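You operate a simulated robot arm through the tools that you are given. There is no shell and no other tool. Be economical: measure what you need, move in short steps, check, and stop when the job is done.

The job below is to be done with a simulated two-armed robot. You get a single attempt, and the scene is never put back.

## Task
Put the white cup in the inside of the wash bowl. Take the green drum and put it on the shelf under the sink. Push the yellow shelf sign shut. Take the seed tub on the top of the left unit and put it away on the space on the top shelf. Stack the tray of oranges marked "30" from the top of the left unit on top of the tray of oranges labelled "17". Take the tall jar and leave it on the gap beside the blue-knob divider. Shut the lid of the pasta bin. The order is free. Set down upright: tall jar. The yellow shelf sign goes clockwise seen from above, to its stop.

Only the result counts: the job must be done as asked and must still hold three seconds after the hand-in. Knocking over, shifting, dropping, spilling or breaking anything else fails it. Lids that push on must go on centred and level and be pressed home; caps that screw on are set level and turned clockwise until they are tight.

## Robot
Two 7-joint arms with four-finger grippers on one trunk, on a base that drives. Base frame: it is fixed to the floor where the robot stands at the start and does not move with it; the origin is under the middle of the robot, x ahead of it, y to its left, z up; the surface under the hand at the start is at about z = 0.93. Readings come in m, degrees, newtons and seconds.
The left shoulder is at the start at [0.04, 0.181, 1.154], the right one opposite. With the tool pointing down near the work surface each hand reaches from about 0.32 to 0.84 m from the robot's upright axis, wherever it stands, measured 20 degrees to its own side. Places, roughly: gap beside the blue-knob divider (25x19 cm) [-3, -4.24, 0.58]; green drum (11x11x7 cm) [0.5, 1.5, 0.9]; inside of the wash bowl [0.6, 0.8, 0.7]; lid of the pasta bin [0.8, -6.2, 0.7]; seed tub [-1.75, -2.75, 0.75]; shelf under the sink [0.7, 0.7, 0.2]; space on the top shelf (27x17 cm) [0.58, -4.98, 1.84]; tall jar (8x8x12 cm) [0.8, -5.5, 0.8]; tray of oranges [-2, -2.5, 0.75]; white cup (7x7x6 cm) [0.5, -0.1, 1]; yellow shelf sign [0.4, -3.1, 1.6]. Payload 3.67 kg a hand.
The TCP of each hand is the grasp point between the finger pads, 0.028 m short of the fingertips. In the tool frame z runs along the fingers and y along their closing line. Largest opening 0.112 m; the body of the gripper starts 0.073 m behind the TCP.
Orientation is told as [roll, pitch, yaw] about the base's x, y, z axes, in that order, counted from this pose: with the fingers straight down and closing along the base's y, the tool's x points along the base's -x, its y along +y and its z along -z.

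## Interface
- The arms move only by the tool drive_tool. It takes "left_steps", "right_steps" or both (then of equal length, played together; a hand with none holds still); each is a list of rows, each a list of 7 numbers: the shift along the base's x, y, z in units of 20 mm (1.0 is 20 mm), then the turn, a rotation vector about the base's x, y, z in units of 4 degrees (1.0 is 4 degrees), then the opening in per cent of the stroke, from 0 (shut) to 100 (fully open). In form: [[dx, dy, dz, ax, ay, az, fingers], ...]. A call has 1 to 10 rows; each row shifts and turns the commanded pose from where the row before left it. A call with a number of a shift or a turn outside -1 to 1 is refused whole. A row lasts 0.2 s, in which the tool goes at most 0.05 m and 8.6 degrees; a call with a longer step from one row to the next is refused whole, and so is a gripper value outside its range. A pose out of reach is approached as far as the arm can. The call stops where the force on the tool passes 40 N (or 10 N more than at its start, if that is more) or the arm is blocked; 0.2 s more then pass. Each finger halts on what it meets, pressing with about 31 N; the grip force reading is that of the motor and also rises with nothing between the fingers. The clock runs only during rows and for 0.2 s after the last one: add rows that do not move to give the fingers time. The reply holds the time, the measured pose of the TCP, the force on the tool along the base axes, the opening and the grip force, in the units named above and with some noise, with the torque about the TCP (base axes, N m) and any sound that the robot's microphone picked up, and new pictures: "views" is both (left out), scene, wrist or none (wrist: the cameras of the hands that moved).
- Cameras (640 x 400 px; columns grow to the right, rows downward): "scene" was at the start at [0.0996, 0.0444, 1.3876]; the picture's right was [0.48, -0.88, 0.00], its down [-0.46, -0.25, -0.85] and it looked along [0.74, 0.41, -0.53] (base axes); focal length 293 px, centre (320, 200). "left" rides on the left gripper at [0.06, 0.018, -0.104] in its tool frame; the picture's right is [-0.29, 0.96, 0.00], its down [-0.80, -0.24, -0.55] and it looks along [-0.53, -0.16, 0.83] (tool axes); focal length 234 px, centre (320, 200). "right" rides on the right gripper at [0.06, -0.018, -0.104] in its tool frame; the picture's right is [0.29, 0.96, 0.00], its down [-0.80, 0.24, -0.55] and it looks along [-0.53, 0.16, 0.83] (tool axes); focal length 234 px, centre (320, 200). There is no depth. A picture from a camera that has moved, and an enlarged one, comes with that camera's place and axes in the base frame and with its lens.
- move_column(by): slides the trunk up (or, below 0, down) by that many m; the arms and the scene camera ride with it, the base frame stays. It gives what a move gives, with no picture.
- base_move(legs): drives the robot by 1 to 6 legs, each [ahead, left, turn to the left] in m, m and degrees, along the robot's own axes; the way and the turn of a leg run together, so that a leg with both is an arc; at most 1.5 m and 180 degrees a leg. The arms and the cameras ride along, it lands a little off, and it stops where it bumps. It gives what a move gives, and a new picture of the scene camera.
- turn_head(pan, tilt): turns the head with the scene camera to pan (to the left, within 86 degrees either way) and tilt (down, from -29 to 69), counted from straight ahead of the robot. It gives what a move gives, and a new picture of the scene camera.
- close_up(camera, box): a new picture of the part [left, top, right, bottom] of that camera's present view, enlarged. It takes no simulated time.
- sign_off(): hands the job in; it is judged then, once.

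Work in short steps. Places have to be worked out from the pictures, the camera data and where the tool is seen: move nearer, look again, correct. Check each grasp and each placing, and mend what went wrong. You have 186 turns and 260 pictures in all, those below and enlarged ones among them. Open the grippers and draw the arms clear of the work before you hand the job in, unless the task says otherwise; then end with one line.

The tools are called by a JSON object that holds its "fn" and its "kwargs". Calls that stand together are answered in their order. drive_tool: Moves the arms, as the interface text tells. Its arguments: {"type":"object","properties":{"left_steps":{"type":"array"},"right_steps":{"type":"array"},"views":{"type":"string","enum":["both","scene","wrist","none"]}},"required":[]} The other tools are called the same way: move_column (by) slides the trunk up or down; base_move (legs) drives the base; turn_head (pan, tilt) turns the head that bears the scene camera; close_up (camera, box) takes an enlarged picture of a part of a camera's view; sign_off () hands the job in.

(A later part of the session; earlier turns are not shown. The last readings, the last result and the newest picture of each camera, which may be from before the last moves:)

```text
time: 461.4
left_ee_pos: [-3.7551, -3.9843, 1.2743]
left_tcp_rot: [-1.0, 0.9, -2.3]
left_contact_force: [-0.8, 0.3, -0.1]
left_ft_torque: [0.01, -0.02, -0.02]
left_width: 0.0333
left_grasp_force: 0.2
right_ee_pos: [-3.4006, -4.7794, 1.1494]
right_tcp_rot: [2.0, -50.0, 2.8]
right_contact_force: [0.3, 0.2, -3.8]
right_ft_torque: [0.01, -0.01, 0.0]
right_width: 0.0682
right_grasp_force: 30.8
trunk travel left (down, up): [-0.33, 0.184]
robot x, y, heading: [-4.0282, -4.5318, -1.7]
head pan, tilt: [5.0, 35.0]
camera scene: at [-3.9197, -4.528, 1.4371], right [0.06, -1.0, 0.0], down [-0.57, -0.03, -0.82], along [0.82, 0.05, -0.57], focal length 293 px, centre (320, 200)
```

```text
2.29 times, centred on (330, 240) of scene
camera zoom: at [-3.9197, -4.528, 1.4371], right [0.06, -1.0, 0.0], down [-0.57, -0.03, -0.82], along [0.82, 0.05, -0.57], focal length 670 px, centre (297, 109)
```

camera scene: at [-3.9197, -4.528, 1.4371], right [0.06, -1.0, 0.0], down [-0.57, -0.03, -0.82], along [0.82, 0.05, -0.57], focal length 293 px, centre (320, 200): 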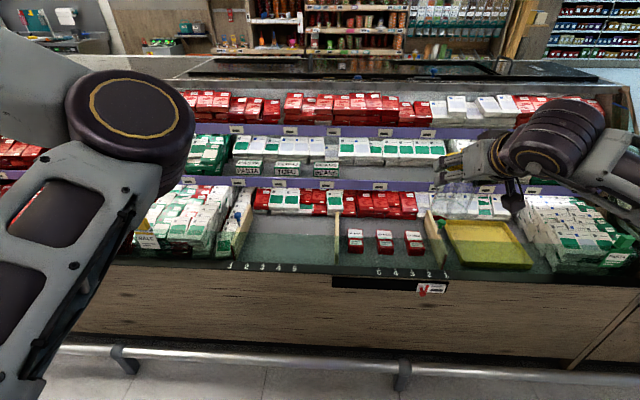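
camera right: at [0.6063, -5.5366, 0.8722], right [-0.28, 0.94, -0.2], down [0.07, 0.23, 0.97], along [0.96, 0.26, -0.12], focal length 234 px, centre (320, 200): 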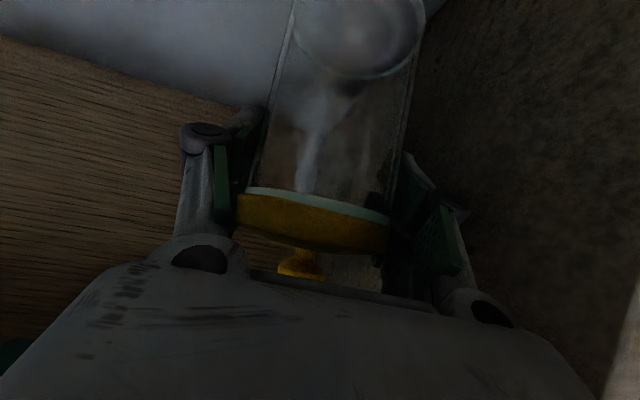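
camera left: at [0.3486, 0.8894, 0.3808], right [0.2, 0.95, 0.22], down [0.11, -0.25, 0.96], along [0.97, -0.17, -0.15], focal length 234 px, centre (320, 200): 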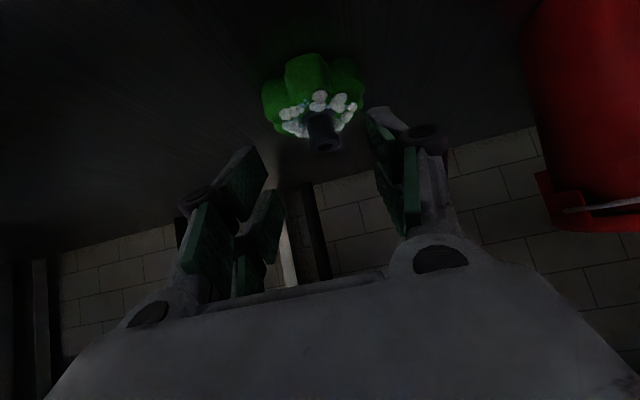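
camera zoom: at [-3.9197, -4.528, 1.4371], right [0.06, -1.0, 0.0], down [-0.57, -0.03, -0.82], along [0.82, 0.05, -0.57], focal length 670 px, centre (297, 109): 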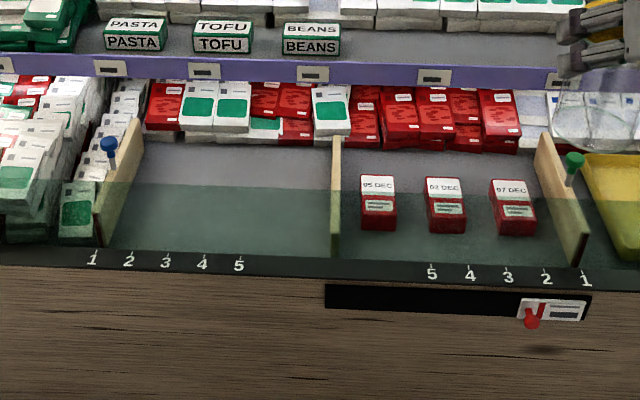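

The target is the empty bay between the blue-knob divider (left) and the middle divider, behind a low glass front. I'll raise the trunk and take a second view for triangulating the glass edge and the floor.

{"fn": "move_column", "kwargs": {"by": 0.18}}

{"fn": "turn_head", "kwargs": {"pan": 5, "tilt": 45}}

{"fn": "close_up", "kwargs": {"camera": "scene", "box": [190, 140, 470, 300]}}

```text
time: 463.4
left_ee_pos: [-3.7549, -3.9837, 1.4531]
left_tcp_rot: [-0.8, 0.9, -2.3]
left_contact_force: [-0.3, 0.2, -0.1]
left_ft_torque: [-0.01, 0.0, 0.04]
left_width: 0.0336
left_grasp_force: 0.1
right_ee_pos: [-3.4015, -4.7807, 1.33]
right_tcp_rot: [1.9, -49.9, 2.8]
right_contact_force: [0.3, 0.8, -2.2]
right_ft_torque: [-0.02, 0.01, -0.03]
right_width: 0.068
right_grasp_force: 30.7
trunk travel left (down, up): [-0.51, 0.004]
robot x, y, heading: [-4.0278, -4.5343, -1.7]
head pan, tilt: [5.0, 35.0]
```

```text
time: 464.1
left_ee_pos: [-3.7542, -3.9831, 1.4547]
left_tcp_rot: [-0.9, 0.9, -2.4]
left_contact_force: [0.0, 0.0, 0.6]
left_ft_torque: [0.0, 0.01, 0.0]
left_width: 0.0333
left_grasp_force: 0.1
right_ee_pos: [-3.401, -4.7807, 1.3296]
right_tcp_rot: [1.9, -50.1, 2.9]
right_contact_force: [0.3, -0.1, -3.7]
right_ft_torque: [0.02, -0.03, 0.03]
right_width: 0.0685
right_grasp_force: 31.0
trunk travel left (down, up): [-0.51, 0.004]
robot x, y, heading: [-4.0319, -4.5343, -1.9]
head pan, tilt: [5.0, 45.0]
camera scene: at [-3.9262, -4.5284, 1.6025], right [0.06, -1.0, 0.0], down [-0.71, -0.04, -0.71], along [0.71, 0.04, -0.71], focal length 293 px, centre (320, 200)
```

scene: 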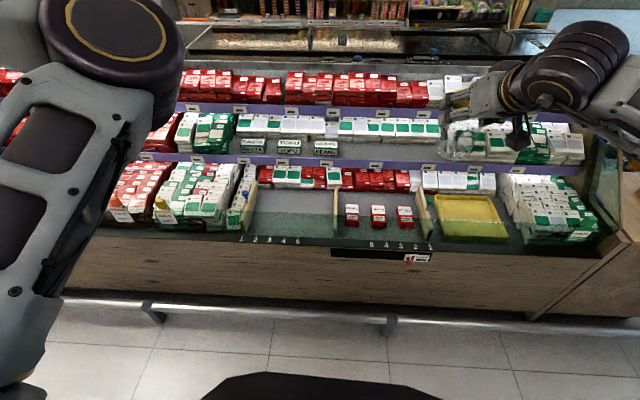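

```text
2.29 times, centred on (330, 220) of scene
camera zoom: at [-3.9262, -4.5284, 1.6025], right [0.06, -1.0, 0.0], down [-0.71, -0.04, -0.71], along [0.71, 0.04, -0.71], focal length 670 px, centre (297, 154)
```

zoom: 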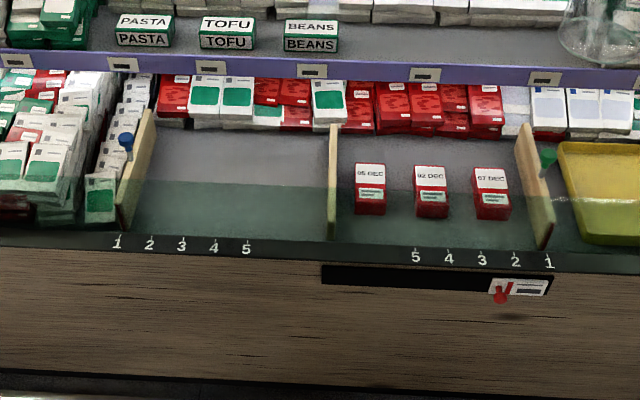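

The glass front's top edge is at (-3.24, z 0.84), the bay floor at z about 0.60 and the next shelf's edge at (-2.87, 0.80). The bay next to the blue-knob divider is centred on y about -4.24. I'll drive so the jar hangs above it.

{"fn": "base_move", "kwargs": {"legs": [[0, 0.55, 1.5], [0.24, 0, 0]]}}

{"fn": "turn_head", "kwargs": {"pan": -10, "tilt": 48}}

{"fn": "close_up", "kwargs": {"camera": "right", "box": [0, 0, 640, 400]}}

```text
time: 468.8
left_ee_pos: [-3.5181, -3.4262, 1.456]
left_tcp_rot: [-0.9, 0.7, -1.0]
left_contact_force: [-1.0, -0.3, 0.5]
left_ft_torque: [-0.02, -0.05, -0.03]
left_width: 0.0336
left_grasp_force: 0.0
right_ee_pos: [-3.1477, -4.2137, 1.3313]
right_tcp_rot: [1.9, -50.1, 4.0]
right_contact_force: [-0.5, -0.6, -2.5]
right_ft_torque: [0.02, 0.03, 0.01]
right_width: 0.068
right_grasp_force: 31.0
trunk travel left (down, up): [-0.51, 0.004]
robot x, y, heading: [-3.7804, -3.985, -0.7]
head pan, tilt: [5.0, 45.0]
camera scene: at [-3.6789, -3.9744, 1.6027], right [0.08, -1.0, 0.0], down [-0.7, -0.06, -0.71], along [0.71, 0.06, -0.71], focal length 293 px, centre (320, 200)
```

scene: 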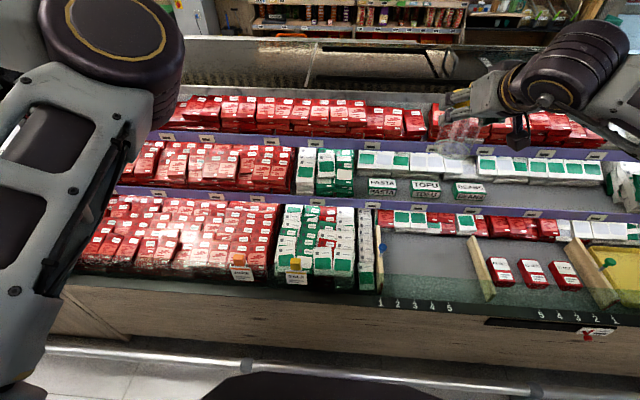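

```text
time: 469.5
left_ee_pos: [-3.5161, -3.4267, 1.4543]
left_tcp_rot: [-0.9, 0.8, -1.0]
left_contact_force: [-0.8, 0.0, 0.6]
left_ft_torque: [0.0, 0.03, 0.0]
left_width: 0.0335
left_grasp_force: 0.0
right_ee_pos: [-3.1439, -4.2144, 1.3292]
right_tcp_rot: [1.9, -50.0, 4.1]
right_contact_force: [-0.1, -0.9, -3.7]
right_ft_torque: [0.02, -0.03, 0.03]
right_width: 0.0683
right_grasp_force: 31.1
trunk travel left (down, up): [-0.51, 0.004]
robot x, y, heading: [-3.7768, -3.9837, -0.5]
head pan, tilt: [-10.0, 48.0]
camera scene: at [-3.6783, -3.9952, 1.5982], right [-0.18, -0.98, 0.0], down [-0.73, 0.14, -0.67], along [0.66, -0.12, -0.74], focal length 293 px, centre (320, 200)
```

scene: 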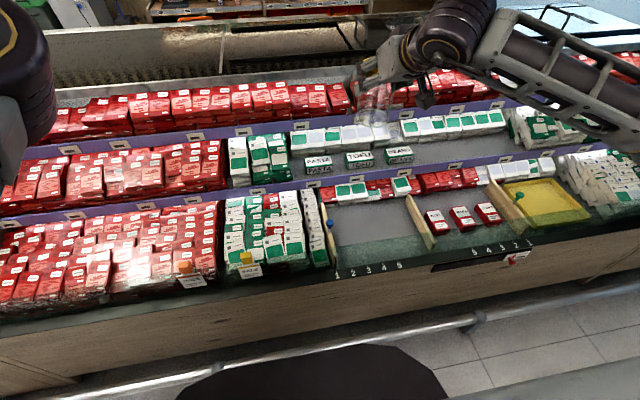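

```text
1.00 times, centred on (320, 200) of right (not enlarged: the box is as wide or as high as the picture)
camera zoom: at [-3.2606, -4.2439, 1.3492], right [-0.28, 0.94, -0.2], down [0.07, 0.23, 0.97], along [0.96, 0.26, -0.12], focal length 234 px, centre (320, 200)
```

zoom: 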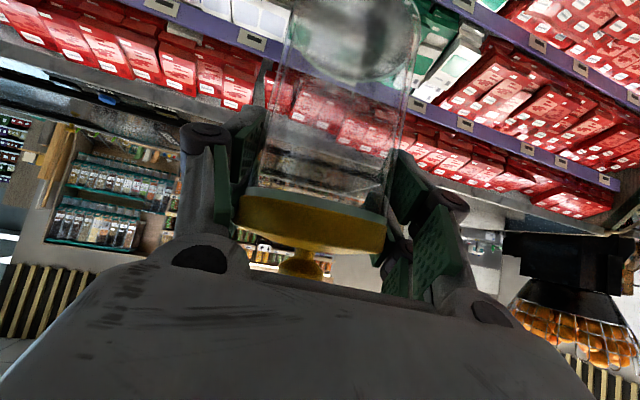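

To get better arm clearance over the glass edge, I'll move 5 cm closer (staying short of the rail) and lower the trunk slightly, then bring the jar over the bay.

{"fn": "base_move", "kwargs": {"legs": [[0.055, 0, 0.5]]}}

{"fn": "move_column", "kwargs": {"by": -0.07}}

{"fn": "drive_tool", "kwargs": {"right_steps": [[0.5, -0.15, -1, 0, 0, 0, 50], [0.5, -0.15, -1, 0, 0, 0, 50], [0.5, -0.15, -1, 0, 0, 0, 50], [0.5, -0.15, -1, 0, 0, 0, 50], [0.5, -0.15, -1, 0, 0, 0, 50], [0.5, -0.15, -1, 0, 0, 0, 50], [0.5, -0.15, -1, 0, 0, 0, 50], [0.5, -0.15, -1, 0, 0, 0, 50], [0.5, -0.15, -1, 0, 0, 0, 50], [0.5, -0.15, -1, 0, 0, 0, 50]]}}

```text
time: 470.5
left_ee_pos: [-3.4799, -3.4246, 1.4582]
left_tcp_rot: [-1.0, 0.3, -0.4]
left_contact_force: [-2.9, -0.4, 0.1]
left_ft_torque: [0.0, -0.17, -0.01]
left_width: 0.0336
left_grasp_force: 0.2
right_ee_pos: [-3.1015, -4.2101, 1.336]
right_tcp_rot: [1.9, -50.7, 4.6]
right_contact_force: [-2.5, 0.3, -2.6]
right_ft_torque: [0.0, -0.05, -0.02]
right_width: 0.0683
right_grasp_force: 31.3
trunk travel left (down, up): [-0.51, 0.004]
robot x, y, heading: [-3.7269, -3.983, 0.2]
head pan, tilt: [-10.0, 48.0]
camera scene: at [-3.6398, -3.995, 1.5992], right [-0.17, -0.98, 0.0], down [-0.73, 0.13, -0.67], along [0.66, -0.12, -0.74], focal length 293 px, centre (320, 200)
```

scene: 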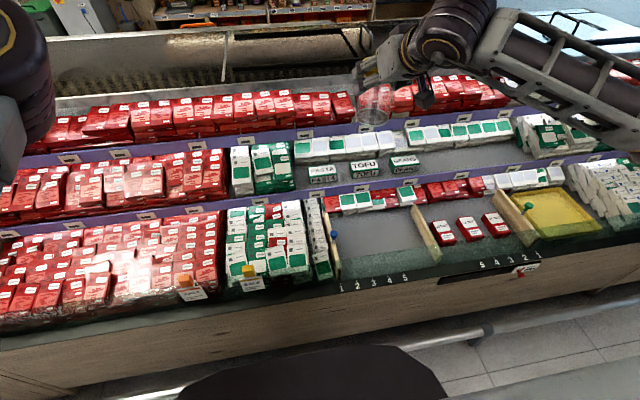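

```text
time: 471.6
left_ee_pos: [-3.4696, -3.4236, 1.3856]
left_tcp_rot: [-1.0, 0.8, -0.4]
left_contact_force: [0.3, 0.5, -0.4]
left_ft_torque: [0.03, -0.03, -0.03]
left_width: 0.0337
left_grasp_force: 0.0
right_ee_pos: [-3.0901, -4.2095, 1.2612]
right_tcp_rot: [1.8, -50.2, 4.6]
right_contact_force: [-0.4, 0.7, -2.8]
right_ft_torque: [-0.04, 0.0, 0.01]
right_width: 0.0683
right_grasp_force: 31.4
trunk travel left (down, up): [-0.44, 0.074]
robot x, y, heading: [-3.7258, -3.9814, -0.0]
head pan, tilt: [-10.0, 48.0]
```

```text
time: 473.8
left_ee_pos: [-3.4667, -3.4246, 1.3847]
left_tcp_rot: [-0.9, 0.8, -0.3]
left_contact_force: [1.0, 0.2, -0.5]
left_ft_torque: [0.02, 0.02, 0.04]
left_width: 0.0334
left_grasp_force: 0.0
right_ee_pos: [-2.99, -4.2375, 1.0585]
right_tcp_rot: [1.9, -50.1, 4.6]
right_contact_force: [0.4, -1.0, -3.8]
right_ft_torque: [-0.01, 0.0, 0.01]
right_width: 0.0683
right_grasp_force: 30.7
trunk travel left (down, up): [-0.44, 0.074]
robot x, y, heading: [-3.7268, -3.9831, -0.0]
head pan, tilt: [-10.0, 48.0]
camera scene: at [-3.6257, -3.995, 1.5288], right [-0.17, -0.98, 0.0], down [-0.73, 0.13, -0.67], along [0.66, -0.12, -0.74], focal length 293 px, centre (320, 200)
camera right: at [-3.1064, -4.2684, 1.0787], right [-0.29, 0.94, -0.2], down [0.06, 0.23, 0.97], along [0.96, 0.27, -0.12], focal length 234 px, centre (320, 200)
```

scene: 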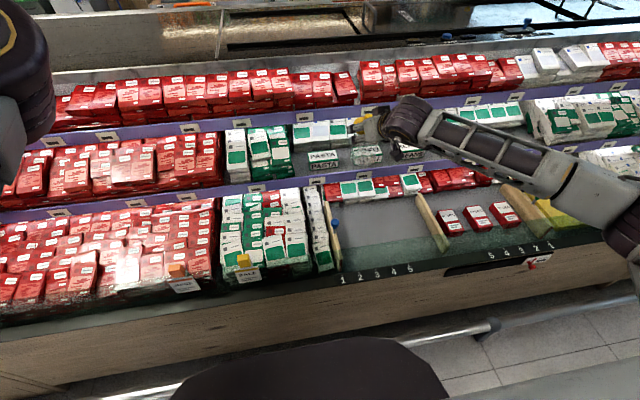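
right: 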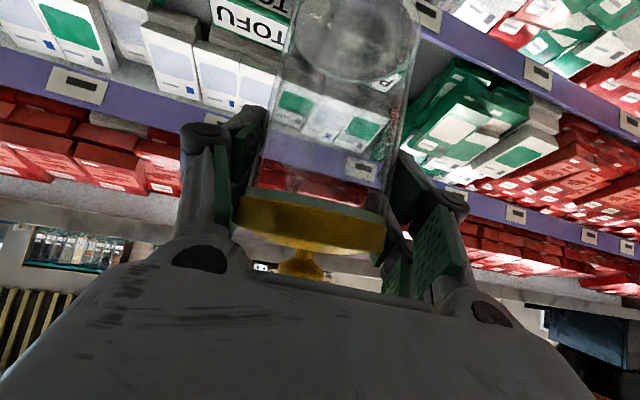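

The jar is above the bay. I'll descend vertically to z about 0.86 and check the clearances to the glass and divider.

{"fn": "drive_tool", "kwargs": {"right_steps": [[0, 0, -1, 0, 0, 0, 50], [0, 0, -1, 0, 0, 0, 50], [0, 0, -1, 0, 0, 0, 50], [0, 0, -1, 0, 0, 0, 50], [0, 0, -1, 0, 0, 0, 50], [0, 0, -1, 0, 0, 0, 50], [0, 0, -1, 0, 0, 0, 50], [0, 0, -1, 0, 0, 0, 50], [0, 0, -1, 0, 0, 0, 50], [0, 0, -1, 0, 0, 0, 50]]}}

{"fn": "close_up", "kwargs": {"camera": "scene", "box": [290, 120, 530, 280]}}

```text
time: 475.9
left_ee_pos: [-3.4684, -3.4237, 1.3859]
left_tcp_rot: [-0.9, 0.8, -0.5]
left_contact_force: [0.7, -0.4, 0.2]
left_ft_torque: [0.0, 0.03, 0.02]
left_width: 0.0335
left_grasp_force: 0.0
right_ee_pos: [-2.9908, -4.2384, 0.8613]
right_tcp_rot: [2.0, -50.2, 4.6]
right_contact_force: [0.5, -0.7, -1.6]
right_ft_torque: [0.02, 0.01, -0.01]
right_width: 0.0683
right_grasp_force: 30.8
trunk travel left (down, up): [-0.44, 0.074]
robot x, y, heading: [-3.7253, -3.9806, 0.2]
head pan, tilt: [-10.0, 48.0]
camera scene: at [-3.6262, -3.9949, 1.5289], right [-0.17, -0.98, 0.0], down [-0.73, 0.13, -0.67], along [0.66, -0.12, -0.74], focal length 293 px, centre (320, 200)
camera right: at [-3.1066, -4.2697, 0.8806], right [-0.29, 0.94, -0.2], down [0.06, 0.23, 0.97], along [0.96, 0.27, -0.12], focal length 234 px, centre (320, 200)
```

scene: 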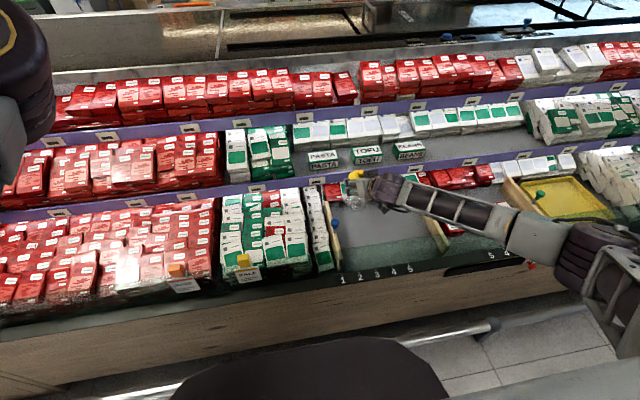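
right: 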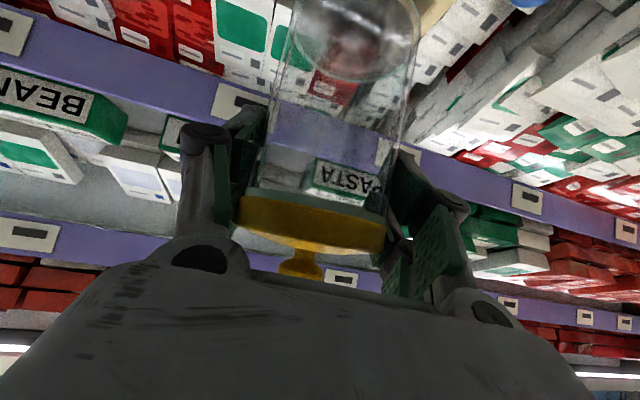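

```text
2.50 times, centred on (410, 200) of scene
camera zoom: at [-3.6262, -3.9949, 1.5289], right [-0.17, -0.98, 0.0], down [-0.73, 0.13, -0.67], along [0.66, -0.12, -0.74], focal length 733 px, centre (95, 200)
```

zoom: 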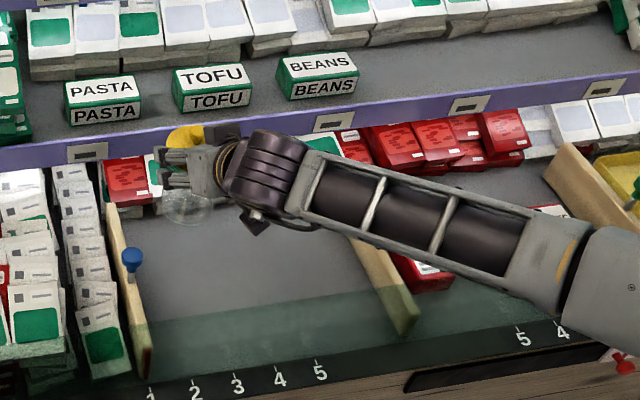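

The forearm would come too close to the glass edge from this stance. Turning the base about 30° left swings the elbow over the case and raises it. I'll lift the jar, retract a little and re-pose the base.

{"fn": "drive_tool", "kwargs": {"right_steps": [[0, 0, 1, 0, 0, 0, 50], [0, 0, 1, 0, 0, 0, 50], [0, 0, 1, 0, 0, 0, 50], [0, 0, 1, 0, 0, 0, 50], [0, 0, 1, 0, 0, 0, 50], [0, 0, 1, 0, 0, 0, 50], [-0.8, 0, 1, 0, 0, 0, 50], [-0.8, 0, 1, 0, 0, 0, 50], [-0.8, 0, 1, 0, 0, 0, 50], [-0.8, 0, 1, 0, 0, 0, 50]], "views": "none"}}

{"fn": "move_column", "kwargs": {"by": 0.07}}

{"fn": "base_move", "kwargs": {"legs": [[0, -0.33, 0], [0, 0, 30]]}}

```text
time: 478.1
left_ee_pos: [-3.4701, -3.4236, 1.3858]
left_tcp_rot: [-0.9, 0.7, -0.4]
left_contact_force: [-0.1, -0.1, -0.8]
left_ft_torque: [-0.02, -0.03, 0.0]
left_width: 0.034
left_grasp_force: 0.1
right_ee_pos: [-3.0567, -4.2398, 1.0608]
right_tcp_rot: [1.9, -50.2, 4.6]
right_contact_force: [-0.6, -0.1, -2.6]
right_ft_torque: [0.02, -0.01, -0.06]
right_width: 0.0684
right_grasp_force: 31.5
trunk travel left (down, up): [-0.44, 0.074]
robot x, y, heading: [-3.7266, -3.9792, -0.0]
head pan, tilt: [-10.0, 48.0]
```

```text
time: 479.2
left_ee_pos: [-3.4686, -3.4236, 1.4555]
left_tcp_rot: [-0.9, 0.8, -0.3]
left_contact_force: [1.1, -0.4, 0.3]
left_ft_torque: [-0.03, 0.01, 0.03]
left_width: 0.0338
left_grasp_force: 0.0
right_ee_pos: [-3.0554, -4.2393, 1.1304]
right_tcp_rot: [1.9, -50.1, 4.7]
right_contact_force: [0.6, 0.0, -2.9]
right_ft_torque: [-0.01, -0.04, 0.0]
right_width: 0.0686
right_grasp_force: 30.3
trunk travel left (down, up): [-0.51, 0.004]
robot x, y, heading: [-3.724, -3.9817, -0.1]
head pan, tilt: [-10.0, 48.0]
```

```text
time: 483.1
left_ee_pos: [-3.7813, -3.7035, 1.4539]
left_tcp_rot: [-0.9, 0.8, 29.6]
left_contact_force: [0.3, -0.6, 0.0]
left_ft_torque: [0.03, 0.03, 0.05]
left_width: 0.0333
left_grasp_force: 0.0
right_ee_pos: [-3.0166, -4.2039, 1.1308]
right_tcp_rot: [1.9, -50.1, 34.6]
right_contact_force: [-0.1, 0.1, -3.2]
right_ft_torque: [0.0, 0.03, 0.0]
right_width: 0.0682
right_grasp_force: 31.1
trunk travel left (down, up): [-0.51, 0.004]
robot x, y, heading: [-3.7304, -4.3151, 30.0]
head pan, tilt: [-10.0, 48.0]
camera scene: at [-3.6324, -4.277, 1.5983], right [0.34, -0.94, 0.0], down [-0.7, -0.25, -0.67], along [0.63, 0.23, -0.74], focal length 293 px, centre (320, 200)
```

scene: 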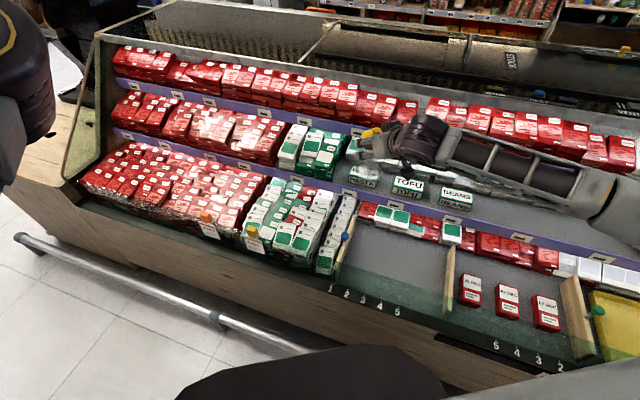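

The hand is now in line with the robot and still over the bay; the yaw doesn't matter for the round jar. I'll lower the trunk 5 cm for reach, centre over the target spot and descend.

{"fn": "move_column", "kwargs": {"by": -0.06}}

{"fn": "drive_tool", "kwargs": {"right_steps": [[0.5, -0.9, -0.5, 0, 0, 0, 50], [0.5, -0.9, -0.5, 0, 0, 0, 50], [0.5, -0.9, -1, 0, 0, 0, 50], [0, 0, -1, 0, 0, 0, 50], [0, 0, -1, 0, 0, 0, 50], [0, 0, -1, 0, 0, 0, 50], [0, 0, -1, 0, 0, 0, 50], [0, 0, -1, 0, 0, 0, 50], [0, 0, -1, 0, 0, 0, 50], [0, 0, -1, 0, 0, 0, 50]]}}

{"fn": "close_up", "kwargs": {"camera": "scene", "box": [290, 130, 530, 330]}}

```text
time: 484.1
left_ee_pos: [-3.7821, -3.7024, 1.3954]
left_tcp_rot: [-0.8, 0.8, 29.7]
left_contact_force: [0.1, -0.4, 0.0]
left_ft_torque: [0.02, 0.03, -0.03]
left_width: 0.0337
left_grasp_force: 0.0
right_ee_pos: [-3.0157, -4.2032, 1.0706]
right_tcp_rot: [2.0, -50.1, 34.6]
right_contact_force: [0.4, 0.1, -3.6]
right_ft_torque: [0.0, 0.03, 0.01]
right_width: 0.0684
right_grasp_force: 31.0
trunk travel left (down, up): [-0.45, 0.064]
robot x, y, heading: [-3.7266, -4.3167, 29.9]
head pan, tilt: [-10.0, 48.0]
```

```text
time: 486.3
left_ee_pos: [-3.7823, -3.703, 1.3959]
left_tcp_rot: [-0.9, 0.8, 29.6]
left_contact_force: [0.0, -0.4, 0.1]
left_ft_torque: [-0.02, 0.0, 0.0]
left_width: 0.0334
left_grasp_force: 0.0
right_ee_pos: [-2.9849, -4.2553, 0.8894]
right_tcp_rot: [1.9, -50.1, 34.6]
right_contact_force: [-0.6, -0.2, -3.1]
right_ft_torque: [0.01, 0.05, 0.01]
right_width: 0.0682
right_grasp_force: 30.6
trunk travel left (down, up): [-0.45, 0.064]
robot x, y, heading: [-3.7261, -4.3141, 30.1]
head pan, tilt: [-10.0, 48.0]
camera scene: at [-3.6324, -4.2764, 1.539], right [0.34, -0.94, 0.0], down [-0.7, -0.25, -0.67], along [0.63, 0.23, -0.74], focal length 293 px, centre (320, 200)
camera right: at [-3.0708, -4.3395, 0.9092], right [-0.72, 0.67, -0.2], down [-0.06, 0.23, 0.97], along [0.7, 0.71, -0.12], focal length 234 px, centre (320, 200)
```

scene: 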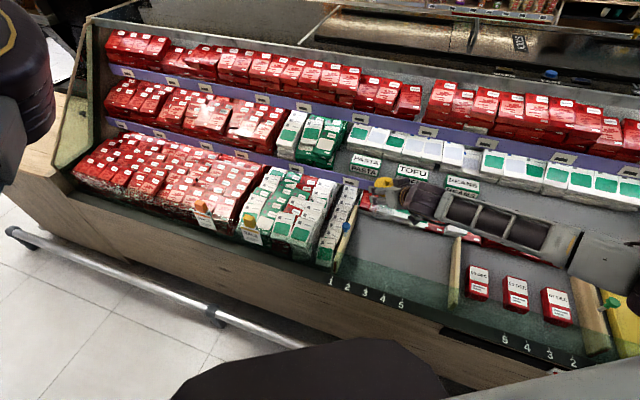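
right: 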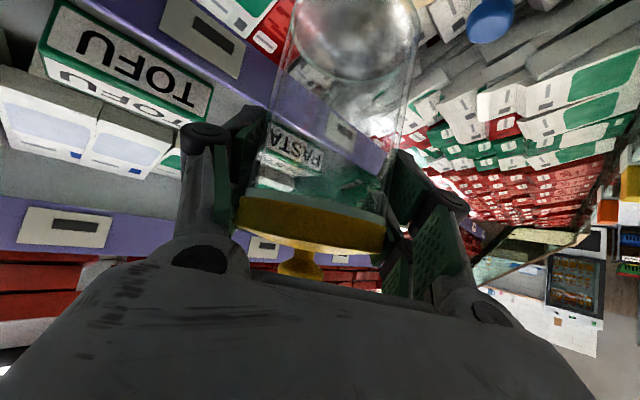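

```text
2.00 times, centred on (410, 230) of scene
camera zoom: at [-3.6324, -4.2764, 1.539], right [0.34, -0.94, 0.0], down [-0.7, -0.25, -0.67], along [0.63, 0.23, -0.74], focal length 586 px, centre (140, 140)
```

zoom: 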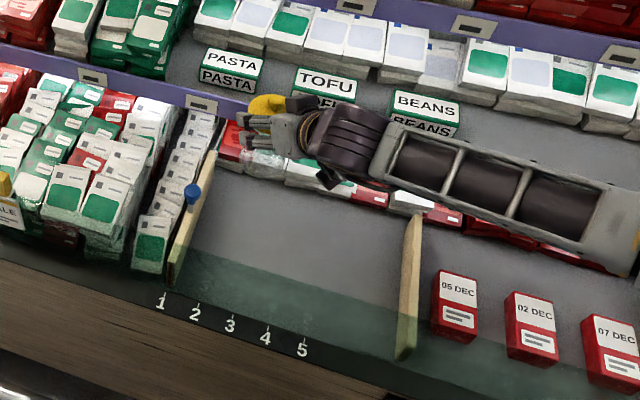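

The forearm now lies over the case interior, well inside the glass. I'll descend further.

{"fn": "drive_tool", "kwargs": {"right_steps": [[0, 0, -1, 0, 0, 0, 50], [0, 0, -1, 0, 0, 0, 50], [0, 0, -1, 0, 0, 0, 50], [0, 0, -1, 0, 0, 0, 50], [0, 0, -1, 0, 0, 0, 50], [0, 0, -0.5, 0, 0, 0, 50]]}}

{"fn": "close_up", "kwargs": {"camera": "scene", "box": [290, 130, 530, 330]}}

```text
time: 487.7
left_ee_pos: [-3.7821, -3.7021, 1.3961]
left_tcp_rot: [-0.9, 0.8, 29.6]
left_contact_force: [0.1, -0.4, -0.2]
left_ft_torque: [-0.01, -0.01, -0.02]
left_width: 0.0339
left_grasp_force: 0.1
right_ee_pos: [-2.987, -4.2569, 0.781]
right_tcp_rot: [1.9, -50.1, 34.5]
right_contact_force: [0.6, 0.0, -1.6]
right_ft_torque: [-0.07, 0.01, 0.03]
right_width: 0.0682
right_grasp_force: 30.7
trunk travel left (down, up): [-0.45, 0.064]
robot x, y, heading: [-3.7266, -4.316, 29.8]
head pan, tilt: [-10.0, 48.0]
camera scene: at [-3.6329, -4.2765, 1.5391], right [0.34, -0.94, 0.0], down [-0.7, -0.25, -0.67], along [0.63, 0.23, -0.74], focal length 293 px, centre (320, 200)
camera right: at [-3.0721, -4.3405, 0.8006], right [-0.72, 0.67, -0.2], down [-0.06, 0.23, 0.97], along [0.7, 0.71, -0.12], focal length 234 px, centre (320, 200)
```

scene: 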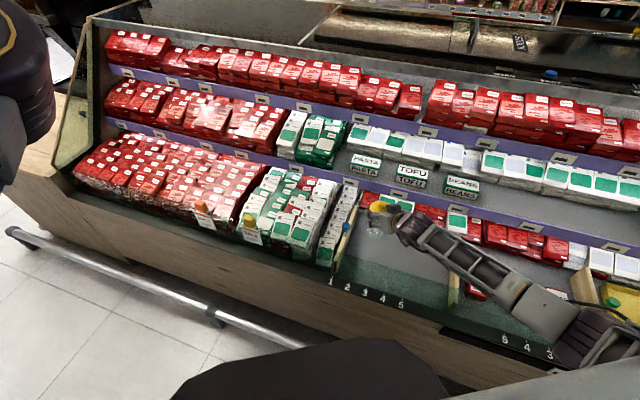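
right: 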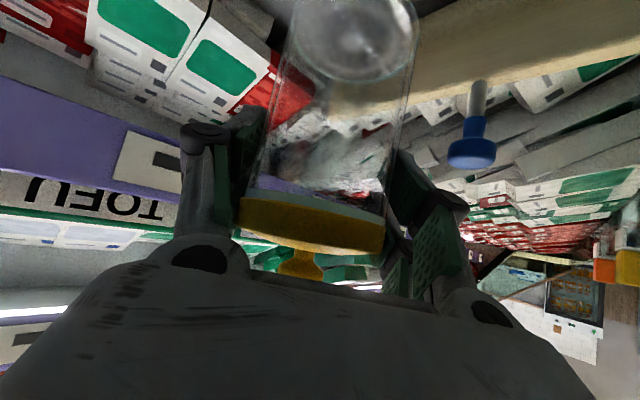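

```text
2.00 times, centred on (410, 230) of scene
camera zoom: at [-3.6329, -4.2765, 1.5391], right [0.34, -0.94, 0.0], down [-0.7, -0.25, -0.67], along [0.63, 0.23, -0.74], focal length 586 px, centre (140, 140)
```

zoom: 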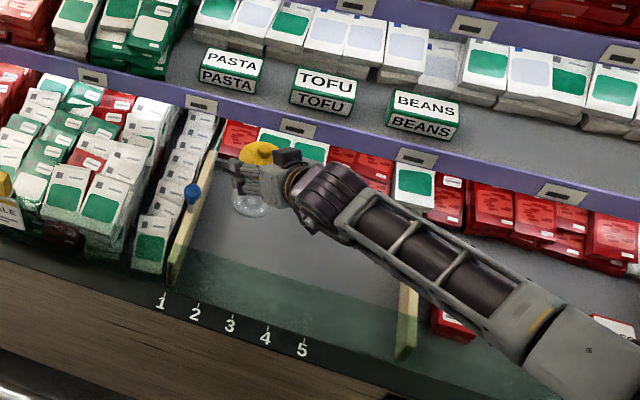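

The elbow is getting near the glass height, so I'll raise the trunk by 5 cm (a straighter arm gives a higher elbow) and then finish the descent about 2.5 cm closer.

{"fn": "move_column", "kwargs": {"by": 0.055}}

{"fn": "drive_tool", "kwargs": {"right_steps": [[-0.4, 0, -1, 0, 0, 0, 50], [-0.4, 0, -1, 0, 0, 0, 50], [-0.4, 0, -1, 0, 0, 0, 50], [0, 0, -1, 0, 0, 0, 50], [0, 0, -0.6, 0, 0, 0, 50]]}}

{"fn": "close_up", "kwargs": {"camera": "scene", "box": [330, 170, 640, 400]}}

```text
time: 488.6
left_ee_pos: [-3.7812, -3.7032, 1.4505]
left_tcp_rot: [-0.9, 0.9, 29.7]
left_contact_force: [0.5, -0.3, -0.9]
left_ft_torque: [0.0, -0.02, -0.03]
left_width: 0.0337
left_grasp_force: 0.1
right_ee_pos: [-2.9864, -4.2563, 0.8353]
right_tcp_rot: [1.9, -50.1, 34.6]
right_contact_force: [-0.1, 0.2, -3.6]
right_ft_torque: [-0.01, 0.03, 0.01]
right_width: 0.0681
right_grasp_force: 31.1
trunk travel left (down, up): [-0.505, 0.009]
robot x, y, heading: [-3.7276, -4.3176, 30.2]
head pan, tilt: [-10.0, 48.0]
```

```text
time: 489.8
left_ee_pos: [-3.781, -3.7025, 1.4503]
left_tcp_rot: [-1.0, 0.8, 29.5]
left_contact_force: [0.8, -1.1, -0.2]
left_ft_torque: [0.01, -0.01, 0.0]
left_width: 0.034
left_grasp_force: 0.1
right_ee_pos: [-3.0091, -4.2558, 0.7449]
right_tcp_rot: [1.9, -50.1, 34.6]
right_contact_force: [-0.3, 0.3, -2.2]
right_ft_torque: [0.0, -0.02, 0.02]
right_width: 0.0682
right_grasp_force: 30.6
trunk travel left (down, up): [-0.505, 0.009]
robot x, y, heading: [-3.7312, -4.3144, 29.9]
head pan, tilt: [-10.0, 48.0]
camera scene: at [-3.6325, -4.2762, 1.5935], right [0.34, -0.94, 0.0], down [-0.7, -0.25, -0.67], along [0.63, 0.23, -0.74], focal length 293 px, centre (320, 200)
camera right: at [-3.0951, -4.3397, 0.7645], right [-0.72, 0.67, -0.2], down [-0.06, 0.23, 0.97], along [0.7, 0.71, -0.12], focal length 234 px, centre (320, 200)
```

scene: 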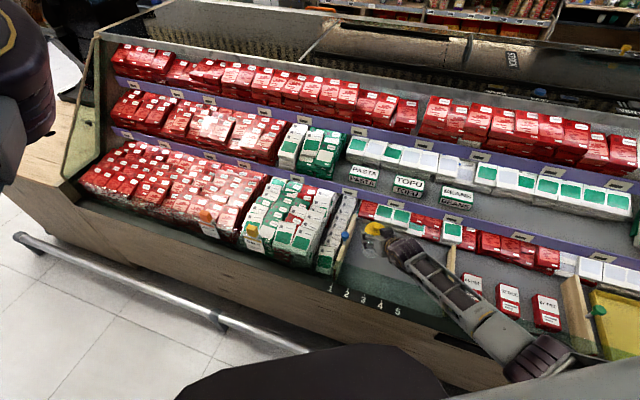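
right: 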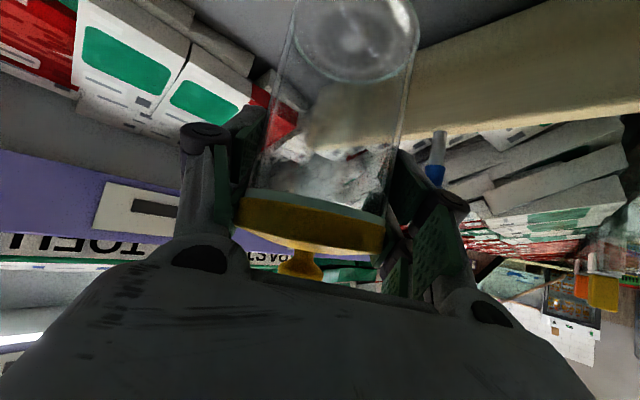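

```text
1.74 times, centred on (485, 285) of scene
camera zoom: at [-3.6325, -4.2762, 1.5935], right [0.34, -0.94, 0.0], down [-0.7, -0.25, -0.67], along [0.63, 0.23, -0.74], focal length 510 px, centre (33, 52)
```

zoom: 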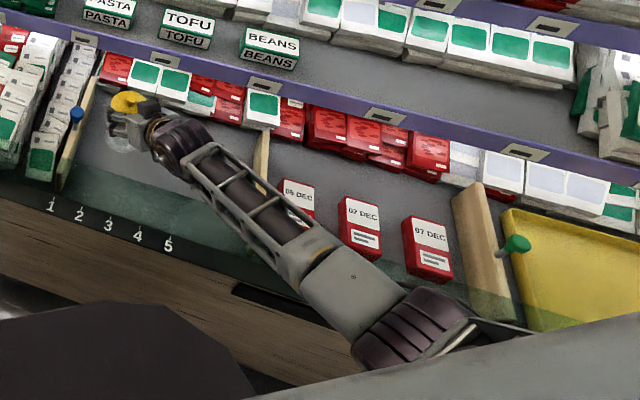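

I'll zoom closely on the jar, wrist and glass edge before the last centimetres.

{"fn": "close_up", "kwargs": {"camera": "scene", "box": [320, 190, 480, 310]}}

```text
3.33 times, centred on (400, 250) of scene
camera zoom: at [-3.6325, -4.2762, 1.5935], right [0.34, -0.94, 0.0], down [-0.7, -0.25, -0.67], along [0.63, 0.23, -0.74], focal length 977 px, centre (53, 33)
```

zoom: 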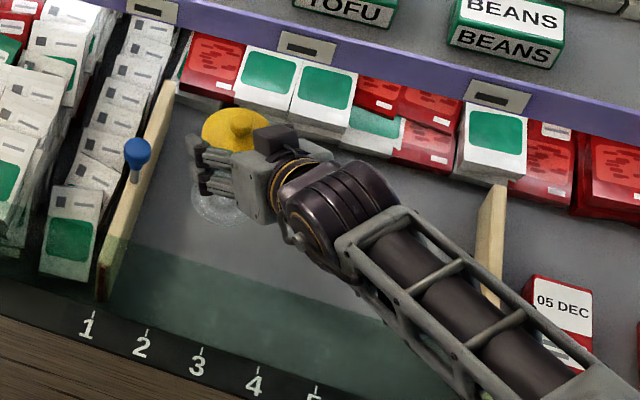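

The wrist joint could come close to the glass edge at the bottom, so I'll shift 3 cm further in (+x) and then lower the last bit slowly, watching for contact.

{"fn": "drive_tool", "kwargs": {"right_steps": [[0.8, 0, 0, 0, 0, 0, 50], [0.8, 0, 0, 0, 0, 0, 50], [0, 0, -0.5, 0, 0, 0, 50], [0, 0, -0.5, 0, 0, 0, 50], [0, 0, 0, 0, 0, 0, 50]], "views": "none"}}

{"fn": "close_up", "kwargs": {"camera": "scene", "box": [320, 190, 480, 310]}}

```text
time: 491.0
left_ee_pos: [-3.7825, -3.7023, 1.4501]
left_tcp_rot: [-0.9, 0.9, 29.5]
left_contact_force: [0.8, 0.1, -0.3]
left_ft_torque: [0.02, 0.01, 0.02]
left_width: 0.0333
left_grasp_force: 0.2
right_ee_pos: [-2.9772, -4.2569, 0.723]
right_tcp_rot: [1.9, -50.2, 34.6]
right_contact_force: [-0.1, -0.6, -2.9]
right_ft_torque: [-0.02, 0.03, 0.01]
right_width: 0.0685
right_grasp_force: 30.7
trunk travel left (down, up): [-0.505, 0.009]
robot x, y, heading: [-3.728, -4.3167, 30.3]
head pan, tilt: [-10.0, 48.0]
```

```text
3.33 times, centred on (400, 250) of scene
camera zoom: at [-3.6326, -4.2765, 1.5935], right [0.34, -0.94, 0.0], down [-0.7, -0.25, -0.67], along [0.63, 0.23, -0.74], focal length 977 px, centre (53, 33)
```

zoom: 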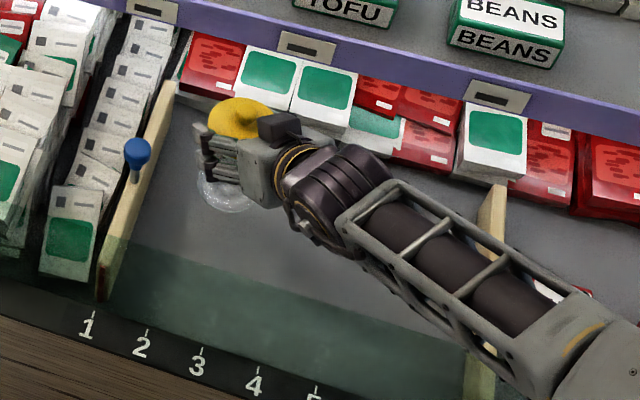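

Good clearance now. I'll continue in small steps to contact.

{"fn": "drive_tool", "kwargs": {"right_steps": [[0, 0, -0.4, 0, 0, 0, 50], [0, 0, -0.4, 0, 0, 0, 50], [0, 0, -0.3, 0, 0, 0, 50], [0, 0, -0.3, 0, 0, 0, 50], [0, 0, 0, 0, 0, 0, 50]], "views": "wrist"}}

```text
time: 492.2
left_ee_pos: [-3.782, -3.7033, 1.4489]
left_tcp_rot: [-0.8, 0.7, 29.5]
left_contact_force: [0.2, 0.0, -0.1]
left_ft_torque: [0.0, 0.0, -0.02]
left_width: 0.0337
left_grasp_force: 0.0
right_ee_pos: [-2.9783, -4.2565, 0.6947]
right_tcp_rot: [1.9, -50.1, 34.6]
right_contact_force: [-0.3, 0.5, -2.6]
right_ft_torque: [-0.02, 0.01, 0.01]
right_width: 0.0683
right_grasp_force: 31.1
trunk travel left (down, up): [-0.505, 0.009]
robot x, y, heading: [-3.7276, -4.315, 29.9]
head pan, tilt: [-10.0, 48.0]
camera right: at [-3.064, -4.3407, 0.7154], right [-0.72, 0.67, -0.2], down [-0.06, 0.23, 0.97], along [0.7, 0.71, -0.12], focal length 234 px, centre (320, 200)
```

right: 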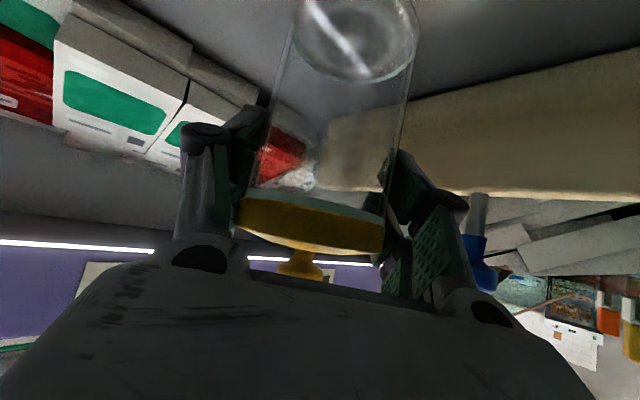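

Not yet at the floor; continuing slowly.

{"fn": "drive_tool", "kwargs": {"right_steps": [[0, 0, -0.25, 0, 0, 0, 50], [0, 0, -0.25, 0, 0, 0, 50], [0, 0, -0.25, 0, 0, 0, 50], [0, 0, -0.25, 0, 0, 0, 50], [0, 0, -0.25, 0, 0, 0, 50], [0, 0, 0, 0, 0, 0, 50]], "views": "wrist"}}

{"fn": "close_up", "kwargs": {"camera": "scene", "box": [320, 190, 480, 310]}}

```text
time: 493.6
left_ee_pos: [-3.7842, -3.7028, 1.4508]
left_tcp_rot: [-0.9, 0.8, 29.6]
left_contact_force: [-0.4, 0.4, -0.4]
left_ft_torque: [-0.01, 0.03, -0.01]
left_width: 0.0335
left_grasp_force: 0.0
right_ee_pos: [-2.9778, -4.2555, 0.6721]
right_tcp_rot: [1.9, -50.4, 34.7]
right_contact_force: [4.1, 2.0, 12.3]
right_ft_torque: [-0.16, -0.77, 0.14]
right_width: 0.0685
right_grasp_force: 31.2
trunk travel left (down, up): [-0.505, 0.009]
robot x, y, heading: [-3.7248, -4.315, 30.3]
head pan, tilt: [-10.0, 48.0]
camera right: at [-3.0631, -4.3396, 0.6922], right [-0.72, 0.67, -0.2], down [-0.06, 0.23, 0.97], along [0.7, 0.71, -0.12], focal length 234 px, centre (320, 200)
```

right: 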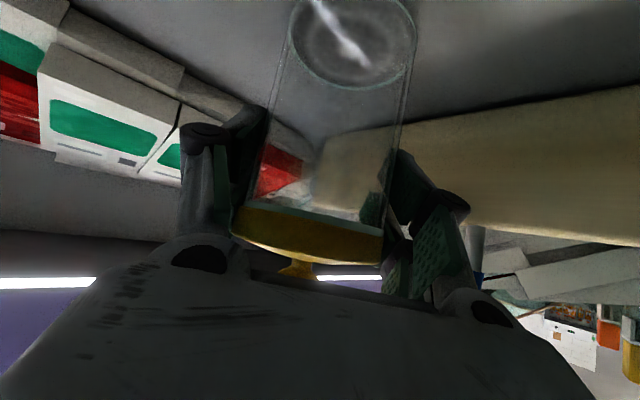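

```text
3.33 times, centred on (400, 250) of scene
camera zoom: at [-3.6343, -4.2765, 1.5937], right [0.34, -0.94, 0.0], down [-0.7, -0.25, -0.67], along [0.63, 0.23, -0.74], focal length 977 px, centre (53, 33)
```

zoom: 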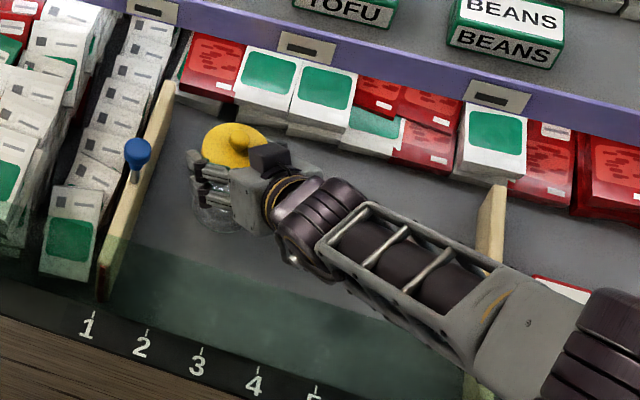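

Contact was made, first at the far edge, so the floor slopes slightly. I'll press a hair more so the base seats flush, then open slowly.

{"fn": "drive_tool", "kwargs": {"right_steps": [[0, 0, -0.12, 0, 0, 0, 50], [0, 0, -0.12, 0, 0, 0, 50], [0, 0, 0, 0, 0, 0, 50]], "views": "none"}}

{"fn": "drive_tool", "kwargs": {"right_steps": [[0, 0, 0, 0, 0, 0, 63], [0, 0, 0, 0, 0, 0, 66], [0, 0, 0, 0, 0, 0, 72], [0, 0, 0, 0, 0, 0, 80], [0, 0, 0, 0, 0, 0, 90], [0, 0, 0, 0, 0, 0, 90]], "views": "wrist"}}

```text
time: 494.4
left_ee_pos: [-3.7844, -3.7032, 1.4502]
left_tcp_rot: [-0.9, 0.8, 29.6]
left_contact_force: [0.3, 0.5, -0.2]
left_ft_torque: [0.0, -0.03, -0.03]
left_width: 0.0338
left_grasp_force: 0.0
right_ee_pos: [-2.9787, -4.2565, 0.6665]
right_tcp_rot: [1.8, -50.3, 34.7]
right_contact_force: [2.4, 1.0, 15.4]
right_ft_torque: [-0.4, -0.5, 0.05]
right_width: 0.0682
right_grasp_force: 31.1
trunk travel left (down, up): [-0.505, 0.009]
robot x, y, heading: [-3.7241, -4.3095, 29.9]
head pan, tilt: [-10.0, 48.0]
heard: snap
```

```text
time: 495.8
left_ee_pos: [-3.7818, -3.7037, 1.4497]
left_tcp_rot: [-1.0, 0.9, 29.6]
left_contact_force: [0.3, 1.1, -1.0]
left_ft_torque: [-0.05, 0.01, 0.0]
left_width: 0.0335
left_grasp_force: 0.1
right_ee_pos: [-2.9776, -4.256, 0.665]
right_tcp_rot: [1.9, -50.0, 34.6]
right_contact_force: [-0.3, 0.3, -0.2]
right_ft_torque: [-0.01, -0.01, -0.01]
right_width: 0.101
right_grasp_force: 0.0
trunk travel left (down, up): [-0.505, 0.009]
robot x, y, heading: [-3.7231, -4.3168, 29.9]
head pan, tilt: [-10.0, 48.0]
camera right: at [-3.0631, -4.3402, 0.6858], right [-0.72, 0.67, -0.2], down [-0.06, 0.23, 0.97], along [0.7, 0.71, -0.12], focal length 234 px, centre (320, 200)
```

right: 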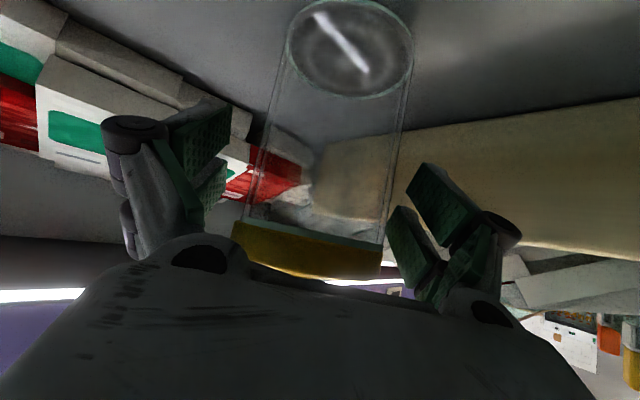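

Released. I'll withdraw back and up along the tool axis and inspect the jar.

{"fn": "drive_tool", "kwargs": {"right_steps": [[-0.5, -0.35, 0.7, 0, 0, 0, 90], [-0.5, -0.35, 0.7, 0, 0, 0, 90], [-0.5, -0.35, 0.8, 0, 0, 0, 90], [-0.5, -0.35, 0.8, 0, 0, 0, 90], [-0.4, -0.3, 0.9, 0, 0, 0, 90], [-0.4, -0.3, 0.9, 0, 0, 0, 90], [-0.2, -0.2, 1, 0, 0, 0, 90], [0, 0, 1, 0, 0, 0, 90], [0, 0, 1, 0, 0, 0, 90], [0, 0, 1, 0, 0, 0, 90]]}}

{"fn": "close_up", "kwargs": {"camera": "scene", "box": [310, 180, 430, 270]}}

{"fn": "close_up", "kwargs": {"camera": "right", "box": [150, 0, 500, 210]}}

```text
time: 498.0
left_ee_pos: [-3.7812, -3.7031, 1.4505]
left_tcp_rot: [-0.9, 0.7, 29.6]
left_contact_force: [0.1, 0.4, -0.1]
left_ft_torque: [0.01, 0.0, 0.01]
left_width: 0.0337
left_grasp_force: 0.0
right_ee_pos: [-3.0395, -4.3014, 0.8425]
right_tcp_rot: [1.9, -50.2, 34.6]
right_contact_force: [0.2, 0.8, -0.9]
right_ft_torque: [-0.03, -0.01, -0.02]
right_width: 0.1008
right_grasp_force: 0.0
trunk travel left (down, up): [-0.505, 0.009]
robot x, y, heading: [-3.7229, -4.3141, 30.0]
head pan, tilt: [-10.0, 48.0]
camera scene: at [-3.6334, -4.2768, 1.5936], right [0.34, -0.94, 0.0], down [-0.7, -0.25, -0.67], along [0.63, 0.23, -0.74], focal length 293 px, centre (320, 200)
camera right: at [-3.1248, -4.3844, 0.8615], right [-0.72, 0.67, -0.2], down [-0.06, 0.23, 0.97], along [0.7, 0.71, -0.12], focal length 234 px, centre (320, 200)
```

scene: 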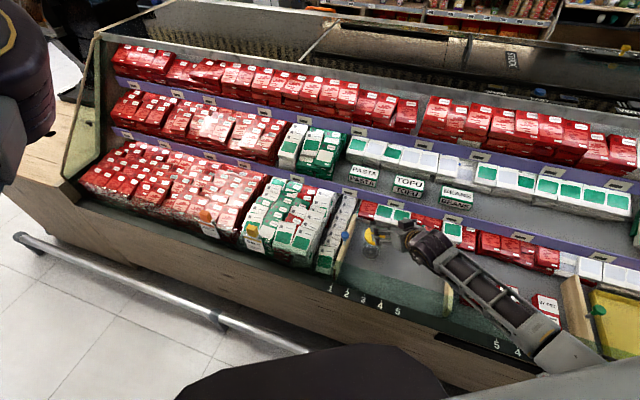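
right: 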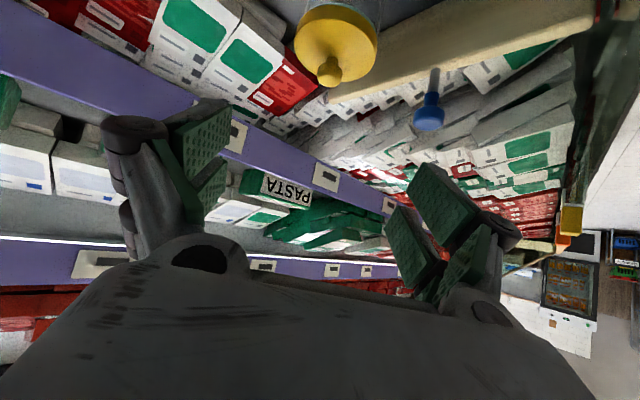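

```text
4.44 times, centred on (370, 225) of scene
camera zoom: at [-3.6334, -4.2768, 1.5936], right [0.34, -0.94, 0.0], down [-0.7, -0.25, -0.67], along [0.63, 0.23, -0.74], focal length 1303 px, centre (98, 89)
```

zoom: 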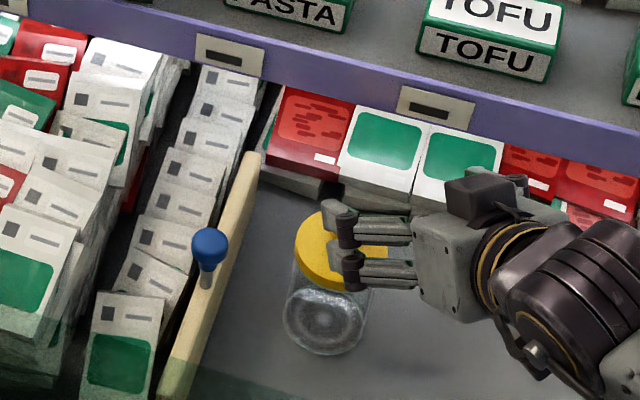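

```text
refused: no pictures are left
```

All the pictures are used up, but the last ones show the jar standing upright beside the blue-knob divider with its lid on. I'll raise and withdraw the right hand clear of the case without views.

{"fn": "drive_tool", "kwargs": {"right_steps": [[0, 0, 1, 0, 0, 0, 90], [0, 0, 1, 0, 0, 0, 90], [0, 0, 1, 0, 0, 0, 90], [0, 0, 1, 0, 0, 0, 90], [0, 0, 1, 0, 0, 0, 90], [0, 0, 1, 0, 0, 0, 90], [0, 0, 1, 0, 0, 0, 90], [0, 0, 1, 0, 0, 0, 90], [0, 0, 1, 0, 0, 0, 90], [0, 0, 1, 0, 0, 0, 90]], "left_steps": [[0, 0, 0, 0, 0, 0, 60], [0, 0, 0, 0, 0, 0, 100], [0, 0, 0, 0, 0, 0, 100], [0, 0, 0, 0, 0, 0, 100], [0, 0, 0, 0, 0, 0, 100], [0, 0, 0, 0, 0, 0, 100], [0, 0, 0, 0, 0, 0, 100], [0, 0, 0, 0, 0, 0, 100], [0, 0, 0, 0, 0, 0, 100], [0, 0, 0, 0, 0, 0, 100]], "views": "none"}}

{"fn": "drive_tool", "kwargs": {"right_steps": [[-1, -0.2, 0.5, 0, 0, 0, 90], [-1, -0.2, 0.5, 0, 0, 0, 90], [-1, -0.2, 0.5, 0, 0, 0, 90], [-1, -0.2, 0.5, 0, 0, 0, 90], [-1, -0.2, 0.5, 0, 0, 0, 90]], "views": "none"}}

```text
time: 500.2
left_ee_pos: [-3.7827, -3.7027, 1.4508]
left_tcp_rot: [-0.9, 0.7, 29.5]
left_contact_force: [-0.6, 0.5, -0.4]
left_ft_torque: [-0.01, -0.01, 0.0]
left_width: 0.1122
left_grasp_force: 0.0
right_ee_pos: [-3.0385, -4.3012, 1.0437]
right_tcp_rot: [1.9, -50.2, 34.7]
right_contact_force: [0.6, -0.5, 0.0]
right_ft_torque: [0.03, 0.05, 0.0]
right_width: 0.1005
right_grasp_force: 0.0
trunk travel left (down, up): [-0.505, 0.009]
robot x, y, heading: [-3.7295, -4.3138, 30.1]
head pan, tilt: [-10.0, 48.0]
no pictures are left
```

```text
time: 501.4
left_ee_pos: [-3.7837, -3.7033, 1.4499]
left_tcp_rot: [-0.9, 0.6, 29.6]
left_contact_force: [-0.3, -0.9, 0.0]
left_ft_torque: [-0.02, 0.01, 0.0]
left_width: 0.1119
left_grasp_force: 0.0
right_ee_pos: [-3.1378, -4.321, 1.0916]
right_tcp_rot: [1.9, -50.0, 34.7]
right_contact_force: [-0.4, -0.2, 0.6]
right_ft_torque: [0.01, 0.0, 0.01]
right_width: 0.1013
right_grasp_force: 0.1
trunk travel left (down, up): [-0.505, 0.009]
robot x, y, heading: [-3.7267, -4.3164, 29.8]
head pan, tilt: [-10.0, 48.0]
no pictures are left
```

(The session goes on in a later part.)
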